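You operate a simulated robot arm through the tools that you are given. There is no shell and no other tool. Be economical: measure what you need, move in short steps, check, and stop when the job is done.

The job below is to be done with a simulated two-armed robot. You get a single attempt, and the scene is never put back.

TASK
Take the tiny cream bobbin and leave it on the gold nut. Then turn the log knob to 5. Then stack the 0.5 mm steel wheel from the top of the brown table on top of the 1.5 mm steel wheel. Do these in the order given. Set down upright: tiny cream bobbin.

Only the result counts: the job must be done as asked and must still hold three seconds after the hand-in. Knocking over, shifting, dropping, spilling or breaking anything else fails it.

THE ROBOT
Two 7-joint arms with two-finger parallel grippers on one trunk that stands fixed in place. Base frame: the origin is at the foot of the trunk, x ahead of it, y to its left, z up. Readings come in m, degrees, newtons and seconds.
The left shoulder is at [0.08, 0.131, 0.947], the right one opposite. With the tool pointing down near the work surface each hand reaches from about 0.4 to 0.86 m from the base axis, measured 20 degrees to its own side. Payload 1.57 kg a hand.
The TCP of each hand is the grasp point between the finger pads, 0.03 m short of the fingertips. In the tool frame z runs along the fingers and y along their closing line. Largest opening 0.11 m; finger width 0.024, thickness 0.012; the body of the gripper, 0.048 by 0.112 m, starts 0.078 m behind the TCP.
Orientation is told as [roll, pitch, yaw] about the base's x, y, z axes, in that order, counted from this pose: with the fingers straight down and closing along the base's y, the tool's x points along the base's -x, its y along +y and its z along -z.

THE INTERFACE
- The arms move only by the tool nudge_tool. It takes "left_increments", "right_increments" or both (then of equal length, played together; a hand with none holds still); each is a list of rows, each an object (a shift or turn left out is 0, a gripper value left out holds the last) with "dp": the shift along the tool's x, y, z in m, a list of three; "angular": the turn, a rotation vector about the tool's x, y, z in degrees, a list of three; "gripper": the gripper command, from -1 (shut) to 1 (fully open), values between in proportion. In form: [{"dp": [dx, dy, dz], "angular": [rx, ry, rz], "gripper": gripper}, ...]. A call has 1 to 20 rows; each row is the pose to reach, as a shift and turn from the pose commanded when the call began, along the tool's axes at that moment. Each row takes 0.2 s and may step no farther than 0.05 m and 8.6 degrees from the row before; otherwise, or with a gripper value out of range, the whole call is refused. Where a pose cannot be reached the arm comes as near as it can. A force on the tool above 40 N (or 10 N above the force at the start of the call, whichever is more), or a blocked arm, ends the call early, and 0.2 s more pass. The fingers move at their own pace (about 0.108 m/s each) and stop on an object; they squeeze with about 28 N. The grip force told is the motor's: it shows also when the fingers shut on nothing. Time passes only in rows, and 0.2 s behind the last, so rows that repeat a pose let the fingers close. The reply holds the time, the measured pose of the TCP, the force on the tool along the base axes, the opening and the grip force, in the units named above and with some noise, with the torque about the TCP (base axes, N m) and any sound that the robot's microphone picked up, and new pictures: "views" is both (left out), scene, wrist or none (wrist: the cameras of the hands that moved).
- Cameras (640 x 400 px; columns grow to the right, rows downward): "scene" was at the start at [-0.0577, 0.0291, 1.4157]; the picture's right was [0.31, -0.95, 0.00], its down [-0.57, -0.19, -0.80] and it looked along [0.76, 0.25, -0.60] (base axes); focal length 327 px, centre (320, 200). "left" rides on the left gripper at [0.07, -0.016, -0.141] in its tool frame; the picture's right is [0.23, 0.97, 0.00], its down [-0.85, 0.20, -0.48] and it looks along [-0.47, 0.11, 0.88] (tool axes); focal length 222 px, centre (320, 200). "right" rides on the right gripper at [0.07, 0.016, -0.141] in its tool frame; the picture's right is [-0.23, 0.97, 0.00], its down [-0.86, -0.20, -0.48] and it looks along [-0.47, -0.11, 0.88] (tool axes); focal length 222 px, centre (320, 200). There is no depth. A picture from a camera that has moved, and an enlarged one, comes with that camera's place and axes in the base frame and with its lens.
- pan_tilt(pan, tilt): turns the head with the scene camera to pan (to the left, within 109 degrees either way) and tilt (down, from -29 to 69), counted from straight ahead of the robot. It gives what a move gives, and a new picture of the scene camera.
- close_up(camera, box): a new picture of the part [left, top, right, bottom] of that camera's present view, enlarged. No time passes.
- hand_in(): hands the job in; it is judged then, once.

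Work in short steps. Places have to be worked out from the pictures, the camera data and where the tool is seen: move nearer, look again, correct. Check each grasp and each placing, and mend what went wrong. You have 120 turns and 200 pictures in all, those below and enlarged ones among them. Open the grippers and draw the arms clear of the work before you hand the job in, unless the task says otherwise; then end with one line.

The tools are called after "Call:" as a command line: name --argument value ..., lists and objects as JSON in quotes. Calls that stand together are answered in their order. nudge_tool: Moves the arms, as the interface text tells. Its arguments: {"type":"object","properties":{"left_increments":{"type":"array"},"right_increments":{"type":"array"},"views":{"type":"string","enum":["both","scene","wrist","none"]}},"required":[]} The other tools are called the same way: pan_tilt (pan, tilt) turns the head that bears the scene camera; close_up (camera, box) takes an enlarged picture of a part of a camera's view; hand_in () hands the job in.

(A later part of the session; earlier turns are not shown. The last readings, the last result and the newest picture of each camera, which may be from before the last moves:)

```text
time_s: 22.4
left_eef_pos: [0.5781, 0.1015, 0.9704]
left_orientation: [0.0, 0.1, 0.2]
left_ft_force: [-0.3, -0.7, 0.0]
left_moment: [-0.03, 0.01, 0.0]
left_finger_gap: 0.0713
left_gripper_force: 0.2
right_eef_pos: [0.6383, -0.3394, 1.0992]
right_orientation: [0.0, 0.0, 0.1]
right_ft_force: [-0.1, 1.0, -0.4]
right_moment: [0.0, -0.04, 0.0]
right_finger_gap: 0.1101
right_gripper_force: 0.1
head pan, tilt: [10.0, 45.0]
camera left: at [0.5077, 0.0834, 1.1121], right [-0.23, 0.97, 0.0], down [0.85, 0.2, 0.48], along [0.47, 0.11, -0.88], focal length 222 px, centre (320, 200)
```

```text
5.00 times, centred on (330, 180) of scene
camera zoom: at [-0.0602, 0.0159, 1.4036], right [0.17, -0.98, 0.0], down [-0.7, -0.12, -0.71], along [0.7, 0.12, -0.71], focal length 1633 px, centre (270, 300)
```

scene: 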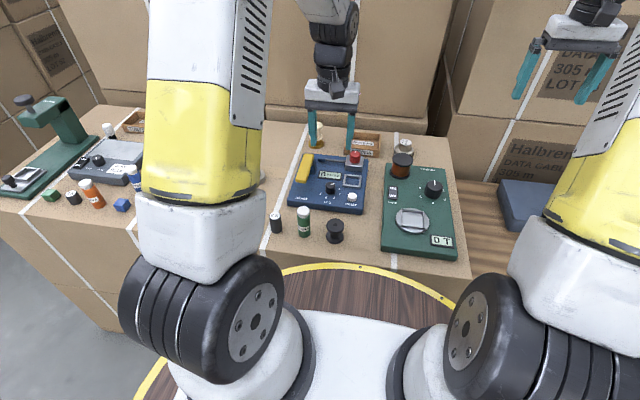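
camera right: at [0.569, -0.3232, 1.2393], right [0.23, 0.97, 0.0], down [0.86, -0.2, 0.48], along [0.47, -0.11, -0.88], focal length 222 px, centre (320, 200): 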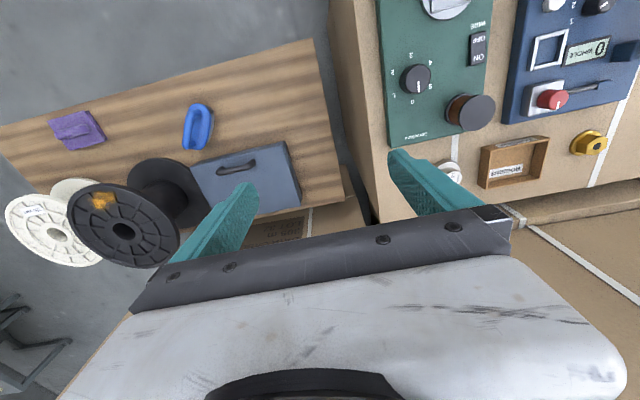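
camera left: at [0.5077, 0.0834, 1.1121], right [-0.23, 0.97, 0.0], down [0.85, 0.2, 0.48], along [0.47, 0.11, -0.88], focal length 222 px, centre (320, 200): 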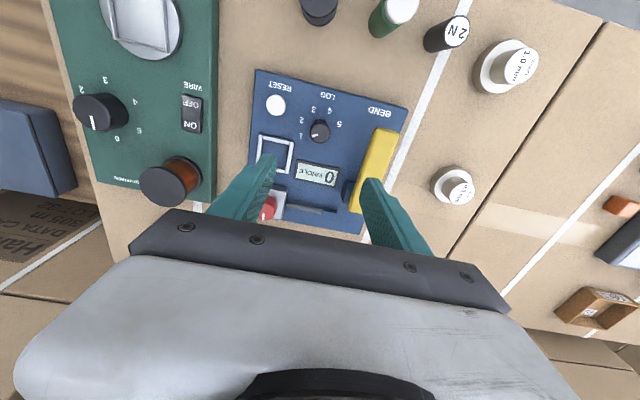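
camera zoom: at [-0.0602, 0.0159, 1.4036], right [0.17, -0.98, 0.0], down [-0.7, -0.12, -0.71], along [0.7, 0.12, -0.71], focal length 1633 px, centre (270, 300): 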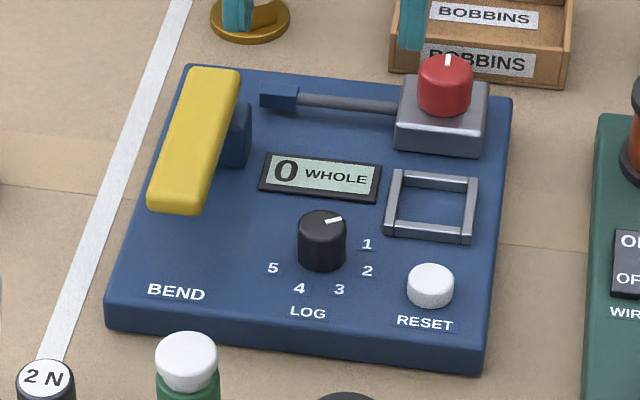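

The LOG knob is at about (0.5645, 0.096), its top at z 0.831, 26 mm wide. The pointer is at label 1 and label 5 is about 188° clockwise. I descend to just above it with a 0.05 m opening.

Call:
nudge_tool --left_increments '[{"dp": [0.007, -0.003, 0.03], "gripper": -0.09}, {"dp": [0.0136, -0.0055, 0.06], "gripper": -0.09}, {"dp": [0.0136, -0.0055, 0.095], "gripper": -0.09}, {"dp": [0.0136, -0.0055, 0.095], "gripper": -0.09}]' --views "none"

Call:
close_up --camera "left" --box '[240, 100, 400, 200]'

Call:
close_up --camera "scene" --box '[290, 150, 370, 214]'

```text
time_s: 23.4
left_eef_pos: [0.5664, 0.0953, 0.8745]
left_orientation: [0.1, 0.0, 0.1]
left_ft_force: [-0.2, 0.9, 0.1]
left_moment: [0.0, 0.01, 0.0]
left_finger_gap: 0.0497
left_gripper_force: 0.1
right_eef_pos: [0.6371, -0.3397, 1.0991]
right_orientation: [0.0, 0.0, 0.0]
right_ft_force: [0.4, 1.0, 0.1]
right_moment: [-0.04, 0.0, 0.02]
right_finger_gap: 0.11
right_gripper_force: 0.1
head pan, tilt: [10.0, 45.0]
```

```text
4.00 times, centred on (320, 150) of left
camera zoom: at [0.4957, 0.0782, 1.0159], right [-0.23, 0.97, 0.0], down [0.85, 0.2, 0.48], along [0.47, 0.11, -0.88], focal length 888 px, centre (320, 400)
```

zoom: 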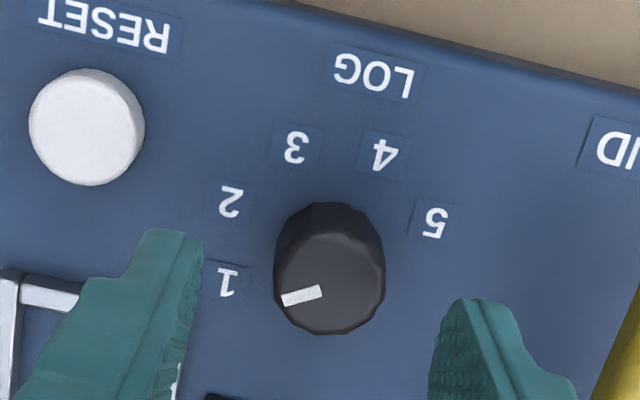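

```text
6.25 times, centred on (330, 182) of scene
camera zoom: at [-0.0602, 0.0158, 1.4036], right [0.17, -0.98, 0.0], down [-0.7, -0.12, -0.71], along [0.7, 0.12, -0.71], focal length 2041 px, centre (258, 312)
```

zoom: 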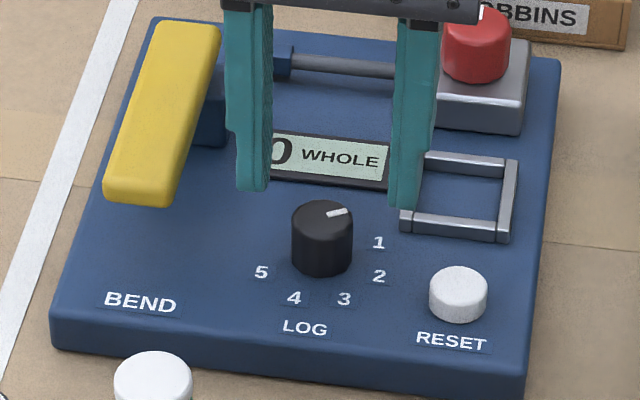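

The knob is centred at about (0.565, 0.097). The right finger would come near the metal frame, so I narrow to 0.036 m and start at yaw -15, then descend and grip.

Call:
nudge_tool --left_increments '[{"dp": [0, 0.001, 0], "angular": [0, 0, 7.5], "gripper": -0.345}, {"dp": [0, 0.001, 0], "angular": [0, 0, 15], "gripper": -0.345}, {"dp": [0, 0.001, 0.012], "angular": [0, 0, 15], "gripper": -0.345}, {"dp": [0, 0.001, 0.022], "angular": [0, 0, 15], "gripper": -0.345}, {"dp": [0, 0.001, 0.028], "angular": [0, 0, 15], "gripper": -0.345}, {"dp": [0, 0.001, 0.028], "angular": [0, 0, 15], "gripper": -0.345}]' --views "none"

Call:
close_up --camera "left" --box '[240, 100, 400, 200]'

Call:
close_up --camera "scene" --box '[290, 150, 370, 214]'

```text
time_s: 24.8
left_eef_pos: [0.5644, 0.0949, 0.8463]
left_orientation: [-0.1, -0.1, -14.9]
left_ft_force: [-0.2, -0.2, -0.4]
left_moment: [0.0, 0.01, -0.01]
left_finger_gap: 0.036
left_gripper_force: 0.1
right_eef_pos: [0.6378, -0.3398, 1.0988]
right_orientation: [0.0, 0.0, 0.0]
right_ft_force: [0.5, 0.2, -0.3]
right_moment: [0.0, -0.02, 0.01]
right_finger_gap: 0.11
right_gripper_force: 0.1
head pan, tilt: [10.0, 45.0]
```

```text
4.00 times, centred on (320, 150) of left
camera zoom: at [0.4933, 0.0974, 0.9889], right [0.03, 1.0, 0.0], down [0.88, -0.03, 0.48], along [0.48, -0.02, -0.88], focal length 888 px, centre (320, 400)
```

zoom: 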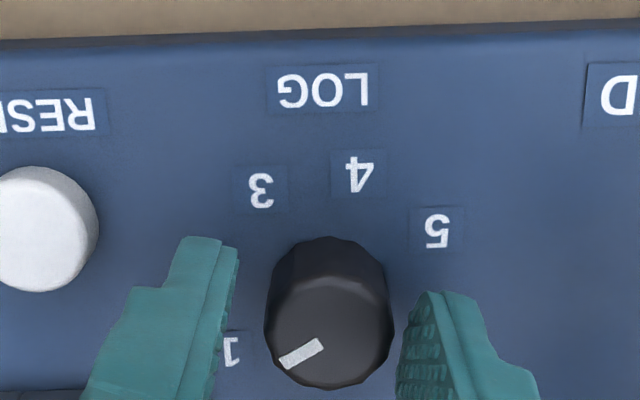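

```text
6.25 times, centred on (330, 182) of scene
camera zoom: at [-0.0602, 0.0158, 1.4036], right [0.17, -0.98, 0.0], down [-0.7, -0.12, -0.71], along [0.7, 0.12, -0.71], focal length 2041 px, centre (258, 312)
```

zoom: 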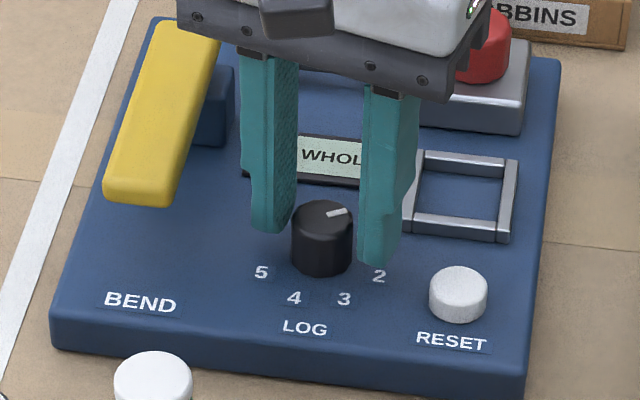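

Well placed around the knob with no contact force. I close and turn clockwise 94°.

Call:
nudge_tool --left_increments '[{"dp": [0, 0.0005, 0], "gripper": -1}, {"dp": [0, 0.0005, 0], "gripper": -1}, {"dp": [0, 0.0005, 0], "angular": [0, 0, 0], "gripper": -1}, {"angular": [0, 0, 8], "gripper": -1}, {"angular": [0, 0, 16], "gripper": -1}, {"angular": [0, 0, 24], "gripper": -1}, {"angular": [0, 0, 32], "gripper": -1}, {"angular": [0, 0, 40], "gripper": -1}, {"angular": [0, 0, 48], "gripper": -1}, {"angular": [0, 0, 56], "gripper": -1}, {"angular": [0, 0, 64], "gripper": -1}, {"angular": [0, 0, 72], "gripper": -1}, {"angular": [0, 0, 80], "gripper": -1}, {"angular": [0, 0, 88], "gripper": -1}, {"angular": [0, 0, 94], "gripper": -1}, {"angular": [0, 0, 94], "gripper": -1}]' --views "none"

Call:
close_up --camera "left" --box '[240, 100, 400, 200]'

Call:
close_up --camera "scene" --box '[290, 150, 370, 214]'

```text
time_s: 28.2
left_eef_pos: [0.5658, 0.0973, 0.8487]
left_orientation: [0.1, 0.1, -109.0]
left_ft_force: [26.8, 21.6, -14.9]
left_moment: [0.67, -0.69, 0.03]
left_finger_gap: 0.025
left_gripper_force: 36.1
right_eef_pos: [0.6389, -0.3396, 1.0973]
right_orientation: [0.0, 0.1, 0.0]
right_ft_force: [0.7, -0.6, -0.8]
right_moment: [-0.01, -0.01, 0.03]
right_finger_gap: 0.1099
right_gripper_force: 0.1
head pan, tilt: [10.0, 45.0]
```

```text
4.00 times, centred on (320, 150) of left
camera zoom: at [0.5735, 0.168, 0.9897], right [0.99, -0.1, 0.0], down [-0.09, -0.87, 0.48], along [-0.05, -0.47, -0.88], focal length 888 px, centre (320, 400)
```

zoom: 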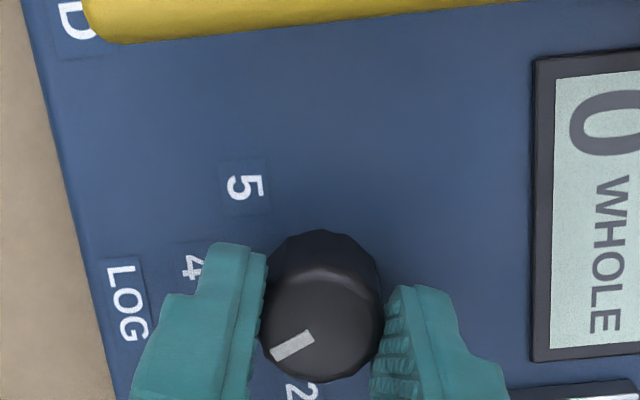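

```text
6.25 times, centred on (330, 182) of scene
camera zoom: at [-0.0587, 0.0167, 1.4037], right [0.17, -0.98, 0.0], down [-0.7, -0.12, -0.71], along [0.7, 0.12, -0.71], focal length 2041 px, centre (258, 312)
```

zoom: 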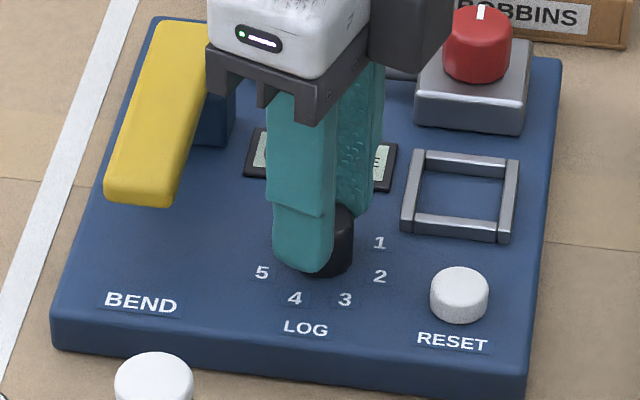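

The knob followed to about 3, with some side force from a 1–1.5 mm offset. I open, re-centre slightly, turn back 94° and check.

Call:
nudge_tool --left_increments '[{"dp": [0.0, 0.0, 0], "angular": [0, 0, 0], "gripper": -0.345}, {"dp": [0.0013, 0.0006, 0], "angular": [0, 0, 0], "gripper": -0.345}, {"dp": [0.0013, 0.0006, 0], "angular": [0, 0, -8], "gripper": -0.345}, {"dp": [0.0013, 0.0006, 0], "angular": [0, 0, -16], "gripper": -0.345}, {"dp": [0.0013, 0.0006, 0], "angular": [0, 0, -24], "gripper": -0.345}, {"dp": [0.0013, 0.0006, 0], "angular": [0, 0, -32], "gripper": -0.345}, {"dp": [0.0013, 0.0006, 0], "angular": [0, 0, -40], "gripper": -0.345}, {"dp": [0.0013, 0.0006, 0], "angular": [0, 0, -48], "gripper": -0.345}, {"dp": [0.0013, 0.0006, 0], "angular": [0, 0, -56], "gripper": -0.345}, {"dp": [0.0013, 0.0006, 0], "angular": [0, 0, -64], "gripper": -0.345}, {"dp": [0.0013, 0.0006, 0], "angular": [0, 0, -72], "gripper": -0.345}, {"dp": [0.0013, 0.0006, 0], "angular": [0, 0, -80], "gripper": -0.345}, {"dp": [0.0013, 0.0006, 0], "angular": [0, 0, -88], "gripper": -0.345}, {"dp": [0.0013, 0.0006, 0], "angular": [0, 0, -94], "gripper": -0.345}, {"dp": [0.0013, 0.0006, 0], "angular": [0, 0, -94], "gripper": -0.345}]' --views "none"

Call:
close_up --camera "left" --box '[240, 100, 400, 200]'

Call:
close_up --camera "scene" --box '[290, 150, 370, 214]'

```text
time_s: 31.4
left_eef_pos: [0.5667, 0.0964, 0.8476]
left_orientation: [-0.1, 0.1, -14.9]
left_ft_force: [-0.2, -0.2, 0.8]
left_moment: [0.04, 0.01, 0.02]
left_finger_gap: 0.036
left_gripper_force: 0.0
right_eef_pos: [0.6386, -0.3384, 1.098]
right_orientation: [0.0, 0.0, 0.0]
right_ft_force: [0.6, 0.5, 0.0]
right_moment: [-0.01, -0.01, -0.04]
right_finger_gap: 0.1101
right_gripper_force: 0.0
head pan, tilt: [10.0, 45.0]
```

```text
4.00 times, centred on (320, 150) of left
camera zoom: at [0.494, 0.0978, 0.9896], right [0.03, 1.0, 0.0], down [0.88, -0.03, 0.48], along [0.48, -0.01, -0.88], focal length 888 px, centre (320, 400)
```

zoom: 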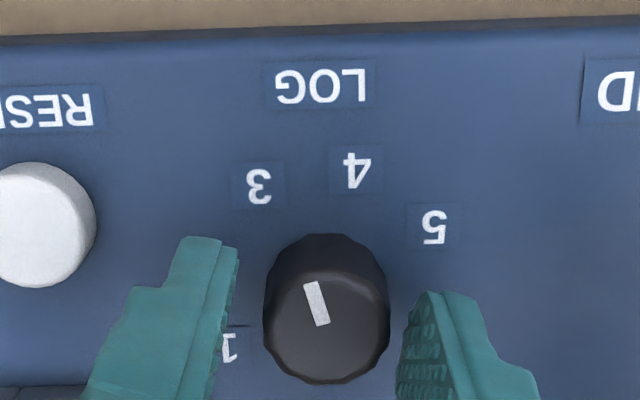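

```text
6.25 times, centred on (330, 182) of scene
camera zoom: at [-0.0602, 0.0158, 1.4036], right [0.17, -0.98, 0.0], down [-0.7, -0.12, -0.71], along [0.7, 0.12, -0.71], focal length 2041 px, centre (258, 312)
```

zoom: 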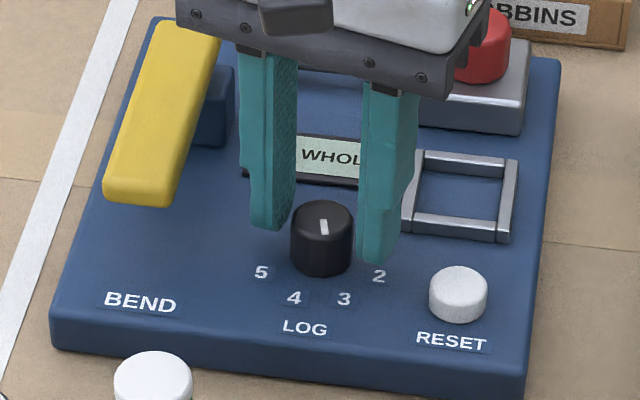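

The pointer looks slightly past 3. I zoom further to measure its angle before the second turn.

Call:
close_up --camera "left" --box '[295, 150, 350, 200]'

Call:
close_up --camera "scene" --box '[318, 168, 350, 192]'

```text
8.00 times, centred on (322, 175) of left
camera zoom: at [0.494, 0.0978, 0.9896], right [0.03, 1.0, 0.0], down [0.88, -0.03, 0.48], along [0.48, -0.01, -0.88], focal length 1777 px, centre (300, 400)
```

zoom: 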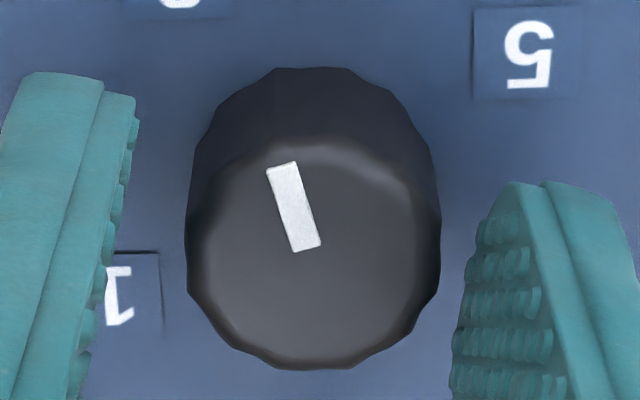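

```text
16.00 times, centred on (334, 180) of scene
camera zoom: at [-0.0602, 0.0158, 1.4036], right [0.17, -0.98, 0.0], down [-0.7, -0.12, -0.71], along [0.7, 0.12, -0.71], focal length 5226 px, centre (96, 520)
```

zoom: 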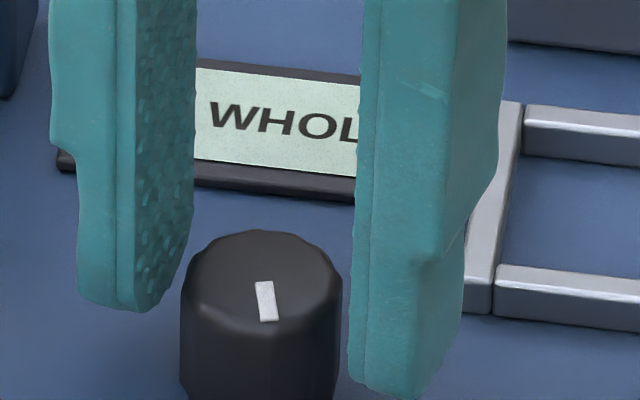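

Pointer measures about -164.5° versus label 5 at -240°, so I grip and turn 77° more.

Call:
nudge_tool --left_increments '[{"gripper": -1}, {"gripper": -1}, {"gripper": -1}, {"angular": [0, 0, 8], "gripper": -1}, {"angular": [0, 0, 16], "gripper": -1}, {"angular": [0, 0, 24], "gripper": -1}, {"angular": [0, 0, 32], "gripper": -1}, {"angular": [0, 0, 40], "gripper": -1}, {"angular": [0, 0, 48], "gripper": -1}, {"angular": [0, 0, 56], "gripper": -1}, {"angular": [0, 0, 64], "gripper": -1}, {"angular": [0, 0, 72], "gripper": -1}, {"angular": [0, 0, 77], "gripper": -1}, {"angular": [0, 0, 77], "gripper": -1}]' --views "none"

Call:
close_up --camera "left" --box '[280, 130, 360, 200]'

```text
time_s: 34.4
left_eef_pos: [0.5668, 0.0961, 0.8478]
left_orientation: [0.0, 0.0, -91.9]
left_ft_force: [8.9, 11.2, 8.5]
left_moment: [0.06, -0.27, 0.45]
left_finger_gap: 0.0249
left_gripper_force: 36.4
right_eef_pos: [0.6383, -0.3382, 1.0977]
right_orientation: [0.0, -0.1, 0.1]
right_ft_force: [-0.3, -0.5, -0.2]
right_moment: [0.04, -0.01, -0.01]
right_finger_gap: 0.11
right_gripper_force: 0.1
head pan, tilt: [10.0, 45.0]
```

```text
5.71 times, centred on (320, 165) of left
camera zoom: at [0.5524, 0.1672, 0.9895], right [0.98, 0.19, 0.0], down [0.17, -0.86, 0.48], along [0.09, -0.47, -0.88], focal length 1269 px, centre (320, 400)
```

zoom: 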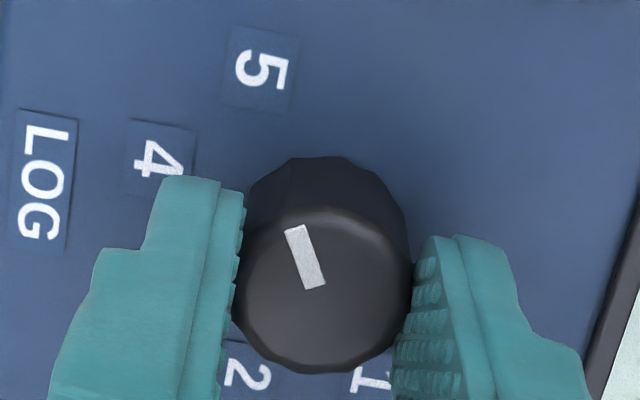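

The pointer now measures -240.6°, matching label 5. I open, lift clear and verify.

Call:
nudge_tool --left_increments '[{"gripper": -0.6}, {"gripper": -0.3}, {"gripper": -0.3}, {"dp": [0, 0, -0.02], "gripper": -0.3}, {"dp": [0, 0, -0.06], "gripper": -0.3}, {"dp": [0.0, 0, -0.1], "gripper": -0.3}, {"dp": [0.04, 0, -0.13], "gripper": -0.3}, {"dp": [0.08, 0, -0.15], "gripper": -0.3}, {"dp": [0.08, 0, -0.15], "gripper": -0.3}]'

Call:
close_up --camera "scene" --box '[290, 150, 370, 214]'

Call:
close_up --camera "left" --box '[260, 100, 420, 240]'

```text
time_s: 36.4
left_eef_pos: [0.5721, 0.1787, 0.9977]
left_orientation: [0.0, 0.0, -91.9]
left_ft_force: [-1.0, 0.0, -0.1]
left_moment: [-0.04, 0.0, 0.02]
left_finger_gap: 0.0382
left_gripper_force: 0.1
right_eef_pos: [0.6383, -0.3394, 1.0998]
right_orientation: [0.0, 0.0, 0.0]
right_ft_force: [-0.5, -0.5, 0.6]
right_moment: [0.01, -0.02, -0.02]
right_finger_gap: 0.1099
right_gripper_force: 0.0
head pan, tilt: [10.0, 45.0]
camera left: at [0.5562, 0.2493, 1.1388], right [0.98, 0.19, 0.0], down [0.17, -0.86, 0.48], along [0.09, -0.47, -0.88], focal length 222 px, centre (320, 200)
```

scene: 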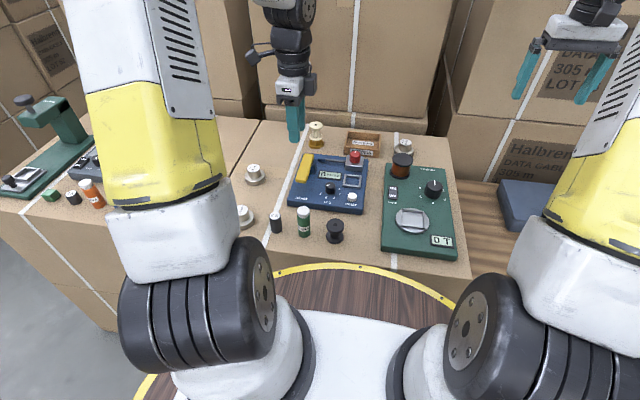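
left: 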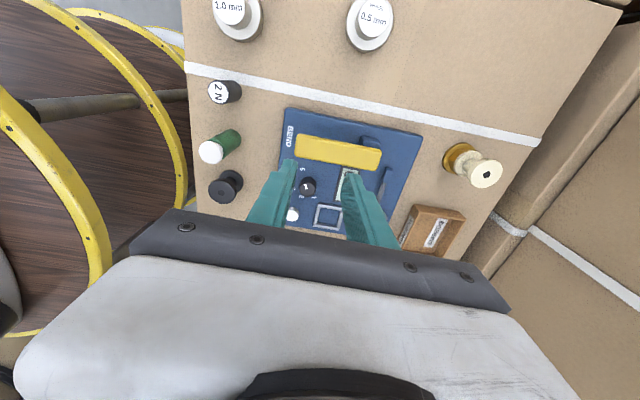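

```text
6.25 times, centred on (330, 182) of scene
camera zoom: at [-0.0602, 0.0159, 1.4036], right [0.17, -0.98, 0.0], down [-0.7, -0.12, -0.71], along [0.7, 0.12, -0.71], focal length 2041 px, centre (258, 312)
```

zoom: 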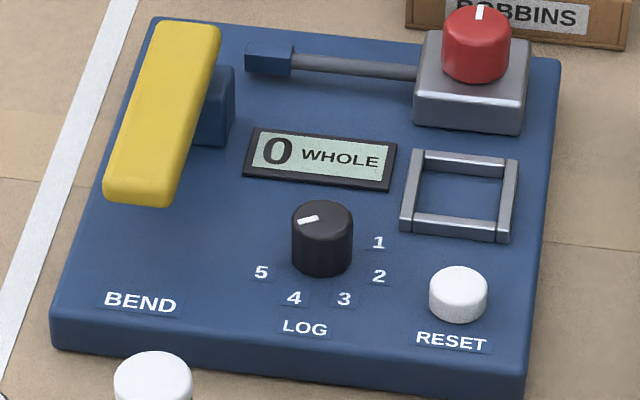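

```text
2.86 times, centred on (340, 170) of left
camera zoom: at [0.5562, 0.2493, 1.1388], right [0.98, 0.19, 0.0], down [0.17, -0.86, 0.48], along [0.09, -0.47, -0.88], focal length 635 px, centre (263, 286)
```

zoom: 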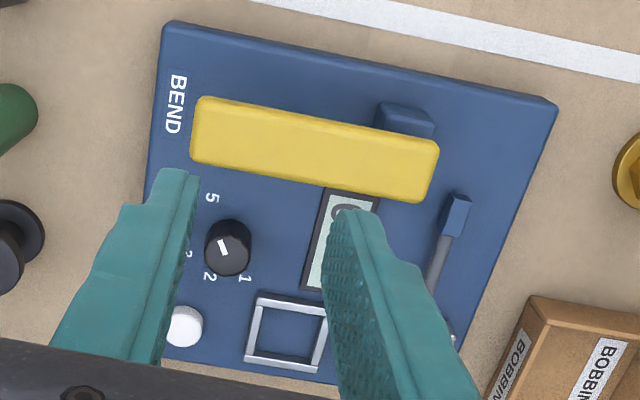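

The knob stays at 5. Now the left arm retreats far left, and the right arm comes toward the middle to fetch the 0.5 mm wheel.

Call:
nudge_tool --left_increments '[{"dp": [0.028, -0.015, -0.01], "angular": [0, 0, -7.7]}, {"dp": [0.056, -0.03, -0.02], "angular": [0, 0, -15.4]}, {"dp": [0.084, -0.045, -0.03], "angular": [0, 0, -23.1]}, {"dp": [0.112, -0.06, -0.04], "angular": [0, 0, -30.8]}, {"dp": [0.14, -0.075, -0.05], "angular": [0, 0, -38.5]}, {"dp": [0.168, -0.09, -0.06], "angular": [0, 0, -46.2]}, {"dp": [0.196, -0.105, -0.07], "angular": [0, 0, -53.9]}, {"dp": [0.224, -0.12, -0.08], "angular": [0, 0, -61.6]}, {"dp": [0.252, -0.135, -0.09], "angular": [0, 0, -69.3]}, {"dp": [0.28, -0.15, -0.1], "angular": [0, 0, -77]}, {"dp": [0.308, -0.165, -0.11], "angular": [0, 0, -84.7]}, {"dp": [0.334, -0.181, -0.12], "angular": [0, 0, -92]}, {"dp": [0.334, -0.181, -0.12], "angular": [0, 0, -92]}]' --right_increments '[{"dp": [0, 0, 0]}, {"dp": [0, 0, 0]}, {"dp": [0, 0, 0]}, {"dp": [0, 0.04, 0]}, {"dp": [0, 0.08, 0]}, {"dp": [0, 0.12, 0]}, {"dp": [0, 0.16, 0]}, {"dp": [0, 0.2, 0]}, {"dp": [0, 0.24, 0]}, {"dp": [0, 0.28, 0]}, {"dp": [0, 0.32, 0]}, {"dp": [0, 0.36, 0]}, {"dp": [0, 0.4, 0]}]'

```text
time_s: 39.2
left_eef_pos: [0.3983, 0.5169, 1.1188]
left_orientation: [0.1, 0.1, 0.1]
left_ft_force: [0.1, -0.5, -0.9]
left_moment: [0.01, -0.02, 0.03]
left_finger_gap: 0.0383
left_gripper_force: 0.2
right_eef_pos: [0.6373, 0.0607, 1.0989]
right_orientation: [0.0, 0.0, -0.1]
right_ft_force: [-0.1, -1.1, -0.7]
right_moment: [0.01, 0.0, -0.01]
right_finger_gap: 0.11
right_gripper_force: 0.0
head pan, tilt: [10.0, 45.0]
camera right: at [0.5678, 0.078, 1.2394], right [0.23, 0.97, 0.0], down [0.86, -0.2, 0.48], along [0.47, -0.11, -0.88], focal length 222 px, centre (320, 200)
camera left: at [0.3277, 0.4999, 1.2603], right [-0.23, 0.97, 0.0], down [0.85, 0.2, 0.48], along [0.47, 0.11, -0.88], focal length 222 px, centre (320, 200)
```

scene: 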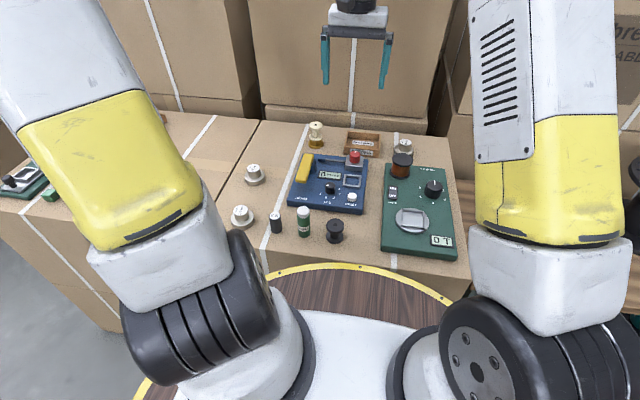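
right: 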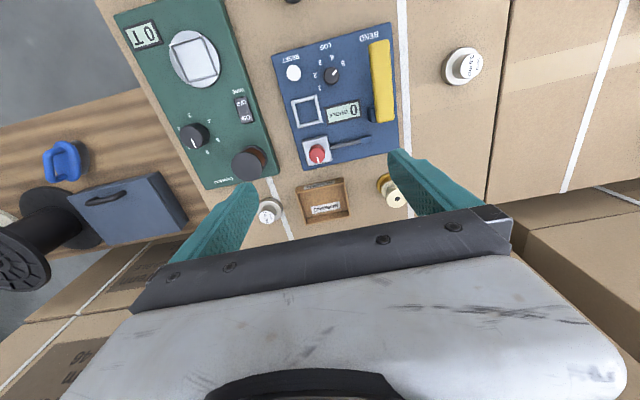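
left: 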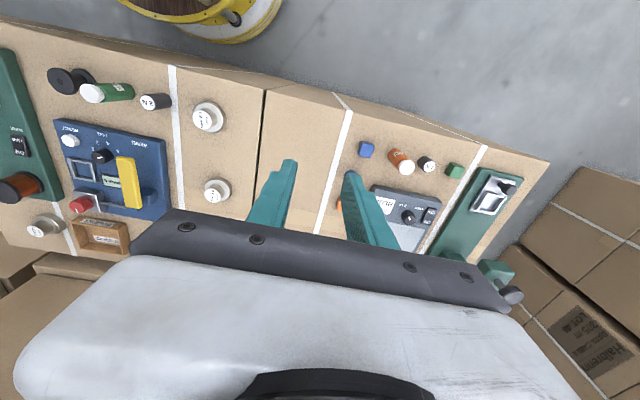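

Both arms are clear of each other. I continue the right hand to above the 0.5 mm wheel near (0.62, 0.33).

Call:
nudge_tool --right_increments '[{"dp": [0.003, 0.04, 0.01]}, {"dp": [0.006, 0.08, 0.025]}, {"dp": [0.009, 0.12, 0.04]}, {"dp": [0.012, 0.16, 0.055]}, {"dp": [0.015, 0.2, 0.07]}, {"dp": [0.018, 0.24, 0.085]}, {"dp": [0.02, 0.265, 0.1]}, {"dp": [0.02, 0.265, 0.1]}]'

Call:
close_up --camera "right" --box '[220, 60, 420, 200]'

Call:
close_up --camera "scene" --box '[210, 140, 310, 240]'

```text
time_s: 41.0
left_eef_pos: [0.3983, 0.5168, 1.1186]
left_orientation: [0.0, -0.1, 0.2]
left_ft_force: [-0.1, -0.5, 0.9]
left_moment: [-0.04, 0.0, -0.02]
left_finger_gap: 0.0385
left_gripper_force: 0.1
right_eef_pos: [0.6188, 0.3273, 0.998]
right_orientation: [0.0, -0.1, 0.1]
right_ft_force: [1.0, 0.0, 0.3]
right_moment: [0.0, -0.03, 0.05]
right_finger_gap: 0.11
right_gripper_force: 0.0
head pan, tilt: [10.0, 45.0]
camera right: at [0.5492, 0.3438, 1.1395], right [0.23, 0.97, 0.0], down [0.86, -0.2, 0.48], along [0.47, -0.11, -0.88], focal length 222 px, centre (320, 200)
```

scene: 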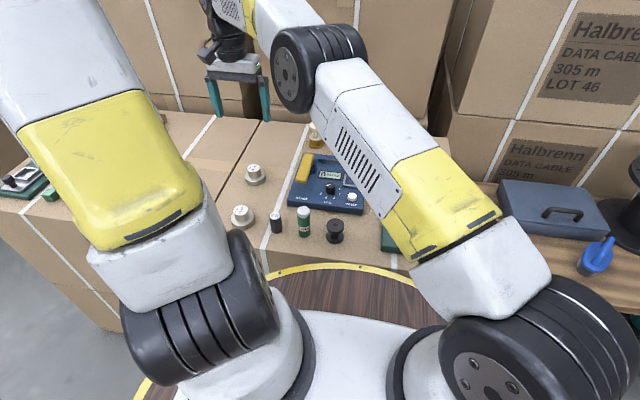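
right: 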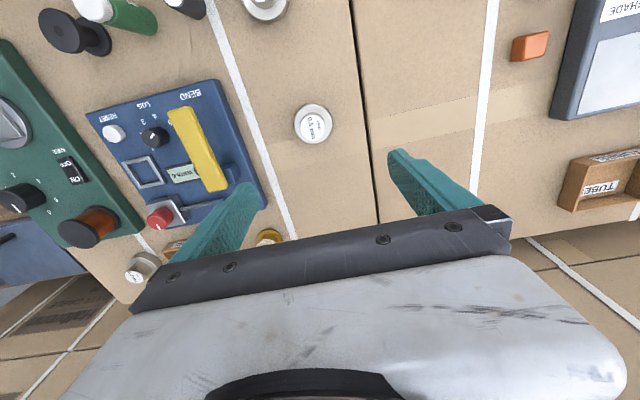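

```text
2.86 times, centred on (320, 130) of right
camera zoom: at [0.5492, 0.3438, 1.1395], right [0.23, 0.97, 0.0], down [0.86, -0.2, 0.48], along [0.47, -0.11, -0.88], focal length 635 px, centre (320, 400)
```

zoom: 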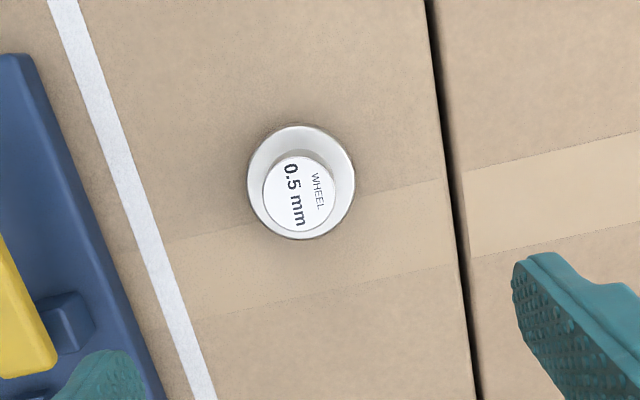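

```text
4.00 times, centred on (260, 190) of scene
camera zoom: at [-0.0602, 0.0161, 1.4036], right [0.17, -0.98, 0.0], down [-0.7, -0.12, -0.71], along [0.7, 0.12, -0.71], focal length 1306 px, centre (560, 240)
```

zoom: 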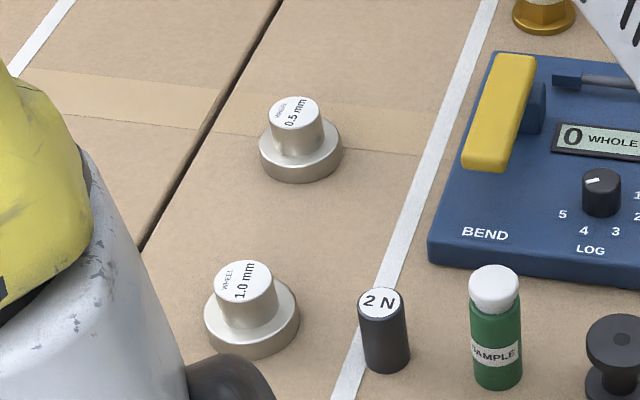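

The 0.5 mm wheel's hub top is at about (0.605, 0.321, 0.822), hub 39 mm wide on a 58 mm flange. I move over it and stop just above the hub.

Call:
nudge_tool --right_increments '[{"dp": [0.007, -0.003, 0.03], "gripper": 0.27}, {"dp": [0.0138, -0.0063, 0.06], "gripper": 0.27}, {"dp": [0.0138, -0.0063, 0.09], "gripper": 0.27}, {"dp": [0.0138, -0.0063, 0.12], "gripper": 0.27}, {"dp": [0.0138, -0.0063, 0.12], "gripper": 0.27}]' --views "none"

Call:
close_up --camera "right" --box '[220, 80, 420, 220]'

Call:
close_up --camera "scene" --box '[220, 140, 290, 196]'

```text
time_s: 42.2
left_eef_pos: [0.3986, 0.5167, 1.1192]
left_orientation: [0.0, 0.0, 0.0]
left_ft_force: [-0.1, 0.7, -0.3]
left_moment: [-0.01, 0.01, -0.02]
left_finger_gap: 0.0385
left_gripper_force: 0.1
right_eef_pos: [0.6048, 0.3194, 0.8767]
right_orientation: [0.0, 0.0, 0.0]
right_ft_force: [-0.3, -0.2, 0.7]
right_moment: [0.03, -0.01, -0.01]
right_finger_gap: 0.0703
right_gripper_force: 0.0
head pan, tilt: [10.0, 45.0]
```

```text
2.86 times, centred on (320, 150) of right
camera zoom: at [0.5357, 0.3366, 1.0194], right [0.23, 0.97, 0.0], down [0.86, -0.2, 0.48], along [0.47, -0.11, -0.88], focal length 635 px, centre (320, 343)
```

zoom: 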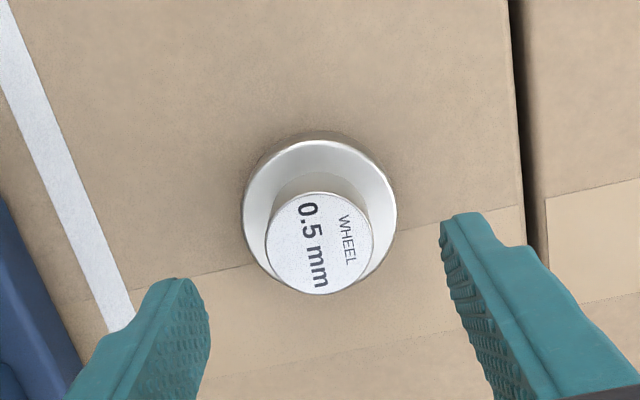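

```text
7.14 times, centred on (255, 168) of scene
camera zoom: at [-0.0603, 0.0161, 1.4036], right [0.17, -0.98, 0.0], down [-0.7, -0.12, -0.71], along [0.7, 0.12, -0.71], focal length 2333 px, centre (784, 429)
```

zoom: 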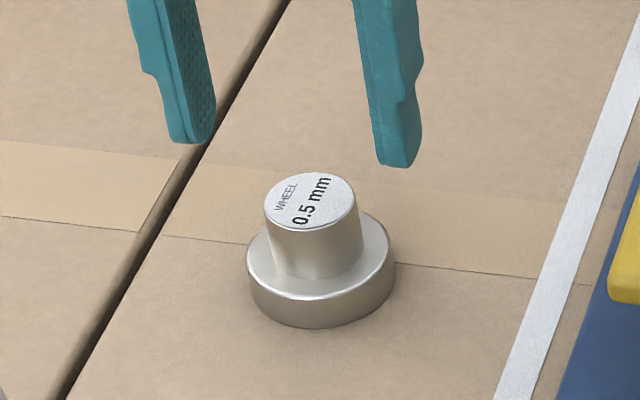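

Centred on (0.605, 0.320). I descend 45 mm onto the hub and close.

Call:
nudge_tool --right_increments '[{"dp": [0, 0, 0.02], "gripper": 0.27}, {"dp": [0, 0, 0.035], "gripper": 0.27}, {"dp": [0, 0, 0.044], "gripper": 0.27}, {"dp": [0, 0, 0.044], "gripper": -0.1}, {"dp": [0, 0, 0.044], "gripper": -0.4}, {"dp": [0, 0, 0.044], "gripper": -1}, {"dp": [0, 0, 0.044], "gripper": -1}]' --views "none"

Call:
close_up --camera "scene" --box '[220, 140, 290, 196]'

```text
time_s: 43.8
left_eef_pos: [0.3993, 0.5173, 1.1179]
left_orientation: [0.1, 0.0, 0.0]
left_ft_force: [-0.6, 0.2, 0.3]
left_moment: [0.04, 0.05, -0.01]
left_finger_gap: 0.0385
left_gripper_force: 0.0
right_eef_pos: [0.6045, 0.3215, 0.8338]
right_orientation: [0.0, 0.0, 0.0]
right_ft_force: [0.1, -0.8, 0.2]
right_moment: [-0.01, -0.04, 0.02]
right_finger_gap: 0.0349
right_gripper_force: 28.0
head pan, tilt: [10.0, 45.0]
```

```text
7.14 times, centred on (255, 168) of scene
camera zoom: at [-0.0602, 0.0161, 1.4036], right [0.17, -0.98, 0.0], down [-0.7, -0.12, -0.71], along [0.7, 0.12, -0.71], focal length 2333 px, centre (784, 429)
```

zoom: 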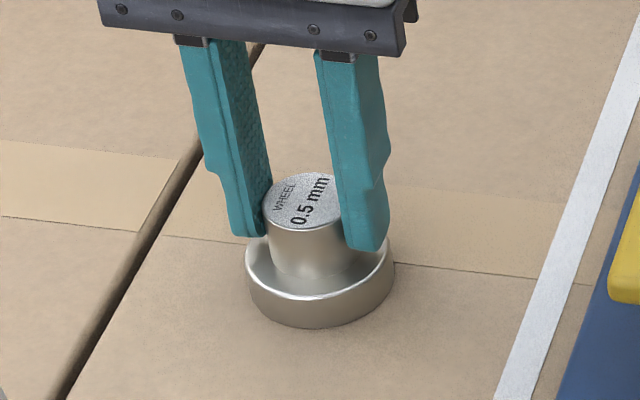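

Firm grasp (gap 35 mm). I lift high and carry toward the 1.5 mm wheel near (0.82, -0.10), stopping short for a look.

Call:
nudge_tool --right_increments '[{"dp": [0, 0, -0.03]}, {"dp": [0, 0, -0.07]}, {"dp": [0, 0, -0.11]}, {"dp": [0, 0, -0.15]}, {"dp": [0, -0.03, -0.17]}, {"dp": [-0.01, -0.07, -0.17]}, {"dp": [-0.025, -0.11, -0.17]}, {"dp": [-0.04, -0.15, -0.17]}, {"dp": [-0.055, -0.19, -0.17]}, {"dp": [-0.07, -0.23, -0.17]}, {"dp": [-0.09, -0.27, -0.17]}, {"dp": [-0.11, -0.31, -0.17]}, {"dp": [-0.13, -0.35, -0.17]}, {"dp": [-0.15, -0.385, -0.17]}, {"dp": [-0.175, -0.42, -0.17]}, {"dp": [-0.175, -0.42, -0.17]}]'

Call:
close_up --camera "right" --box '[220, 80, 420, 220]'

Call:
close_up --camera "scene" --box '[340, 110, 440, 190]'

```text
time_s: 47.2
left_eef_pos: [0.3986, 0.5171, 1.1185]
left_orientation: [0.0, 0.0, 0.0]
left_ft_force: [-0.3, 0.5, -0.9]
left_moment: [0.01, 0.0, 0.01]
left_finger_gap: 0.0385
left_gripper_force: 0.1
right_eef_pos: [0.7794, -0.1015, 1.0029]
right_orientation: [0.0, 0.0, 0.1]
right_ft_force: [-0.9, -0.3, -2.1]
right_moment: [0.0, -0.01, 0.0]
right_finger_gap: 0.0348
right_gripper_force: 28.1
head pan, tilt: [10.0, 45.0]
camera right: at [0.7111, -0.0855, 1.1447], right [0.23, 0.97, 0.0], down [0.86, -0.2, 0.48], along [0.47, -0.11, -0.88], focal length 222 px, centre (320, 200)
```

scene: 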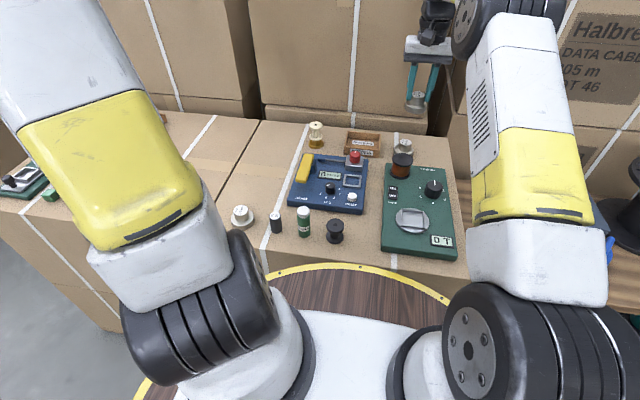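
right: 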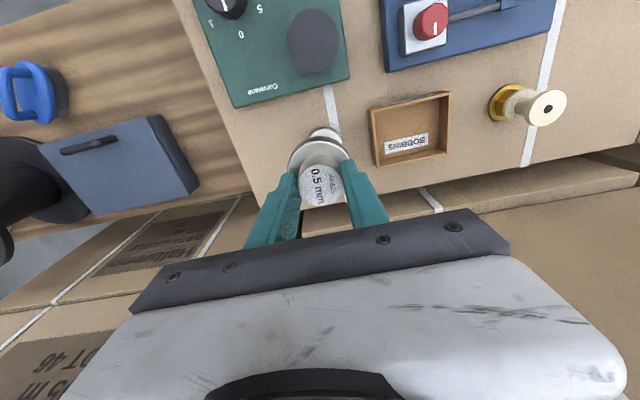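

```text
2.86 times, centred on (320, 150) of right
camera zoom: at [0.7111, -0.0855, 1.1447], right [0.23, 0.97, 0.0], down [0.86, -0.2, 0.48], along [0.47, -0.11, -0.88], focal length 635 px, centre (320, 343)
```

zoom: 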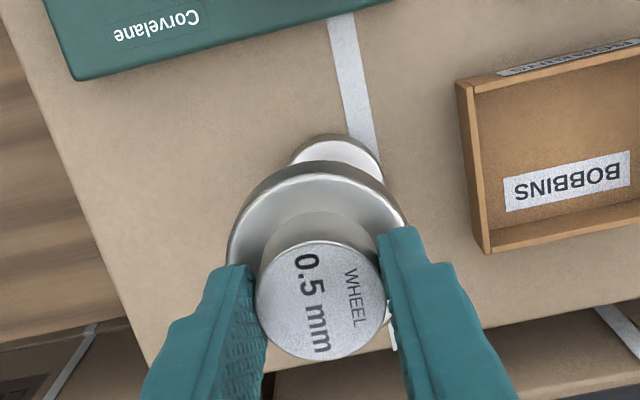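

```text
5.00 times, centred on (390, 150) of scene
camera zoom: at [-0.0601, 0.0159, 1.4036], right [0.17, -0.98, 0.0], down [-0.7, -0.12, -0.71], along [0.7, 0.12, -0.71], focal length 1633 px, centre (-30, 450)
```

zoom: 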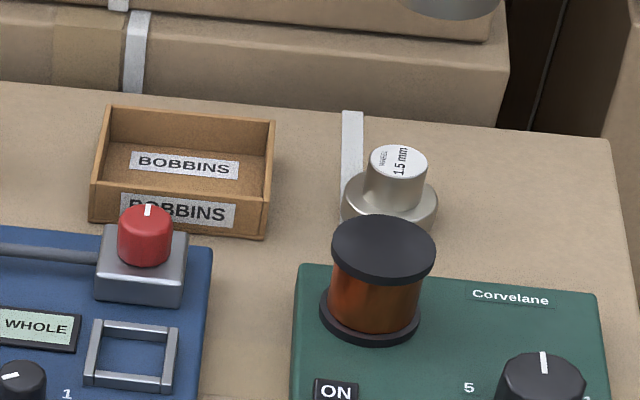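

The 1.5 mm wheel's hub top is at about (0.8045, -0.097, 0.822), so contact should come at TCP z of about 0.875. I align and descend to 0.90 for a check.

Call:
nudge_tool --right_increments '[{"dp": [-0.012, 0.002, 0.02]}, {"dp": [-0.0245, 0.0035, 0.045]}, {"dp": [-0.0245, 0.0035, 0.075]}, {"dp": [-0.0245, 0.0035, 0.1]}, {"dp": [-0.0245, 0.0035, 0.1]}]' --views "none"

Call:
close_up --camera "right" --box '[240, 110, 400, 220]'

Call:
close_up --camera "scene" --box '[370, 110, 440, 166]'

```text
time_s: 48.4
left_eef_pos: [0.3973, 0.5167, 1.1169]
left_orientation: [0.0, 0.0, 0.0]
left_ft_force: [0.3, -0.1, 0.1]
left_moment: [0.05, 0.03, 0.01]
left_finger_gap: 0.0382
left_gripper_force: 0.1
right_eef_pos: [0.8046, -0.0974, 0.9037]
right_orientation: [0.0, 0.0, 0.0]
right_ft_force: [0.7, 0.4, -1.0]
right_moment: [-0.02, 0.0, 0.0]
right_finger_gap: 0.035
right_gripper_force: 28.0
head pan, tilt: [10.0, 45.0]
```

```text
3.64 times, centred on (320, 165) of right
camera zoom: at [0.7354, -0.081, 1.0443], right [0.23, 0.97, 0.0], down [0.86, -0.2, 0.48], along [0.47, -0.11, -0.88], focal length 808 px, centre (320, 327)
```

zoom: 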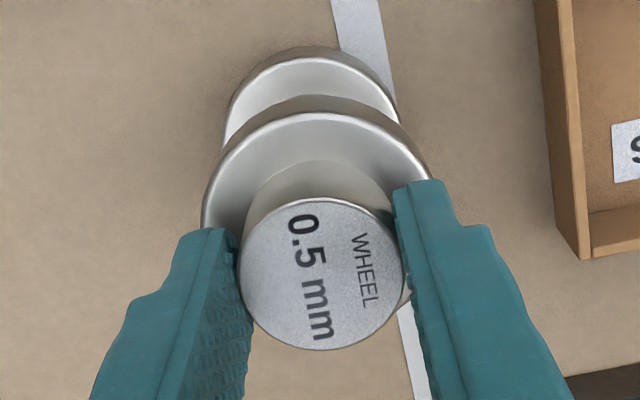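

```text
7.14 times, centred on (405, 138) of scene
camera zoom: at [-0.0601, 0.016, 1.4036], right [0.17, -0.98, 0.0], down [-0.7, -0.12, -0.71], along [0.7, 0.12, -0.71], focal length 2333 px, centre (-287, 643)
```

zoom: 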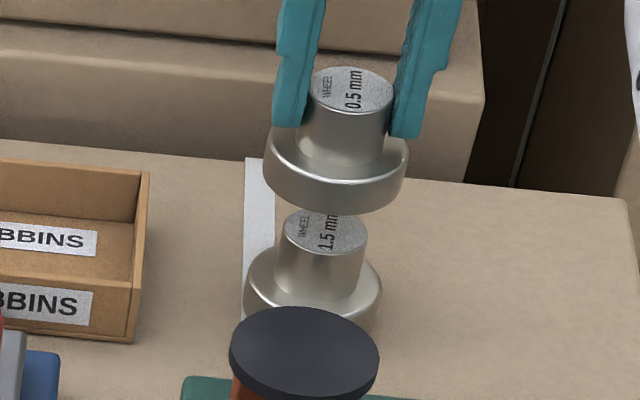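

Both views agree that the held wheel is about 2.4 mm too far left. I correct and lower to just above contact.

Call:
nudge_tool --right_increments '[{"dp": [-0.0007, -0.0024, 0.0]}, {"dp": [-0.0007, -0.0024, 0.01]}, {"dp": [-0.0007, -0.0024, 0.02]}, {"dp": [-0.0007, -0.0024, 0.024]}, {"dp": [-0.0007, -0.0024, 0.024]}]' --views "none"

Call:
close_up --camera "right" --box '[240, 110, 400, 220]'

Call:
close_up --camera "scene" --box '[370, 110, 440, 166]'

```text
time_s: 49.6
left_eef_pos: [0.3983, 0.5168, 1.1181]
left_orientation: [0.0, -0.1, 0.0]
left_ft_force: [0.8, -0.2, 0.3]
left_moment: [0.0, -0.01, 0.02]
left_finger_gap: 0.0383
left_gripper_force: 0.1
right_eef_pos: [0.8045, -0.0975, 0.8794]
right_orientation: [0.0, -0.1, 0.1]
right_ft_force: [-1.2, 0.0, -1.5]
right_moment: [0.02, 0.01, 0.02]
right_finger_gap: 0.0349
right_gripper_force: 28.2
head pan, tilt: [10.0, 45.0]
```

```text
3.64 times, centred on (320, 165) of right
camera zoom: at [0.7353, -0.0825, 1.0213], right [0.23, 0.97, 0.0], down [0.86, -0.2, 0.48], along [0.47, -0.11, -0.88], focal length 808 px, centre (320, 327)
```

zoom: 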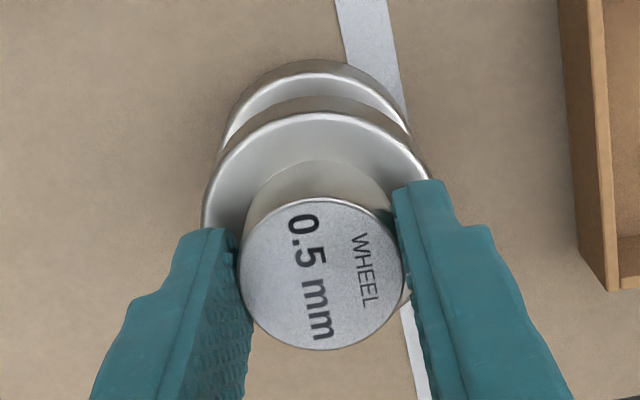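

```text
7.14 times, centred on (405, 138) of scene
camera zoom: at [-0.0601, 0.016, 1.4036], right [0.17, -0.98, 0.0], down [-0.7, -0.12, -0.71], along [0.7, 0.12, -0.71], focal length 2333 px, centre (-287, 643)
```

zoom: 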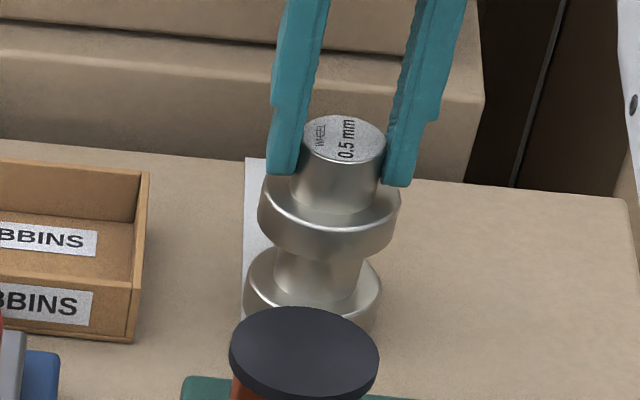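

Aligned within about 1 mm. I lower in fine steps until contact.

Call:
nudge_tool --right_increments '[{"dp": [0, -0.0005, 0.0015]}, {"dp": [0, -0.0005, 0.003]}, {"dp": [0, -0.0005, 0.004]}, {"dp": [0, -0.0005, 0.005]}, {"dp": [0, -0.0005, 0.005]}]' --views "none"

Call:
close_up --camera "scene" --box '[370, 110, 440, 166]'

```text
time_s: 50.8
left_eef_pos: [0.3972, 0.5161, 1.1175]
left_orientation: [0.1, 0.0, 0.0]
left_ft_force: [-0.5, 0.7, 0.2]
left_moment: [-0.01, 0.01, 0.01]
left_finger_gap: 0.0386
left_gripper_force: 0.1
right_eef_pos: [0.8047, -0.0998, 0.8765]
right_orientation: [0.0, -0.1, -0.1]
right_ft_force: [-3.9, 0.6, 10.3]
right_moment: [0.03, 0.35, 0.01]
right_finger_gap: 0.0355
right_gripper_force: 27.7
head pan, tilt: [10.0, 45.0]
```

```text
7.14 times, centred on (405, 138) of scene
camera zoom: at [-0.0608, 0.0161, 1.4036], right [0.17, -0.98, 0.0], down [-0.7, -0.12, -0.71], along [0.7, 0.12, -0.71], focal length 2333 px, centre (-287, 643)
```

zoom: 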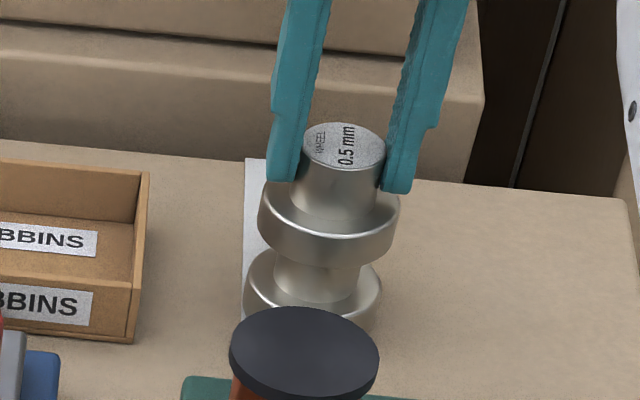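

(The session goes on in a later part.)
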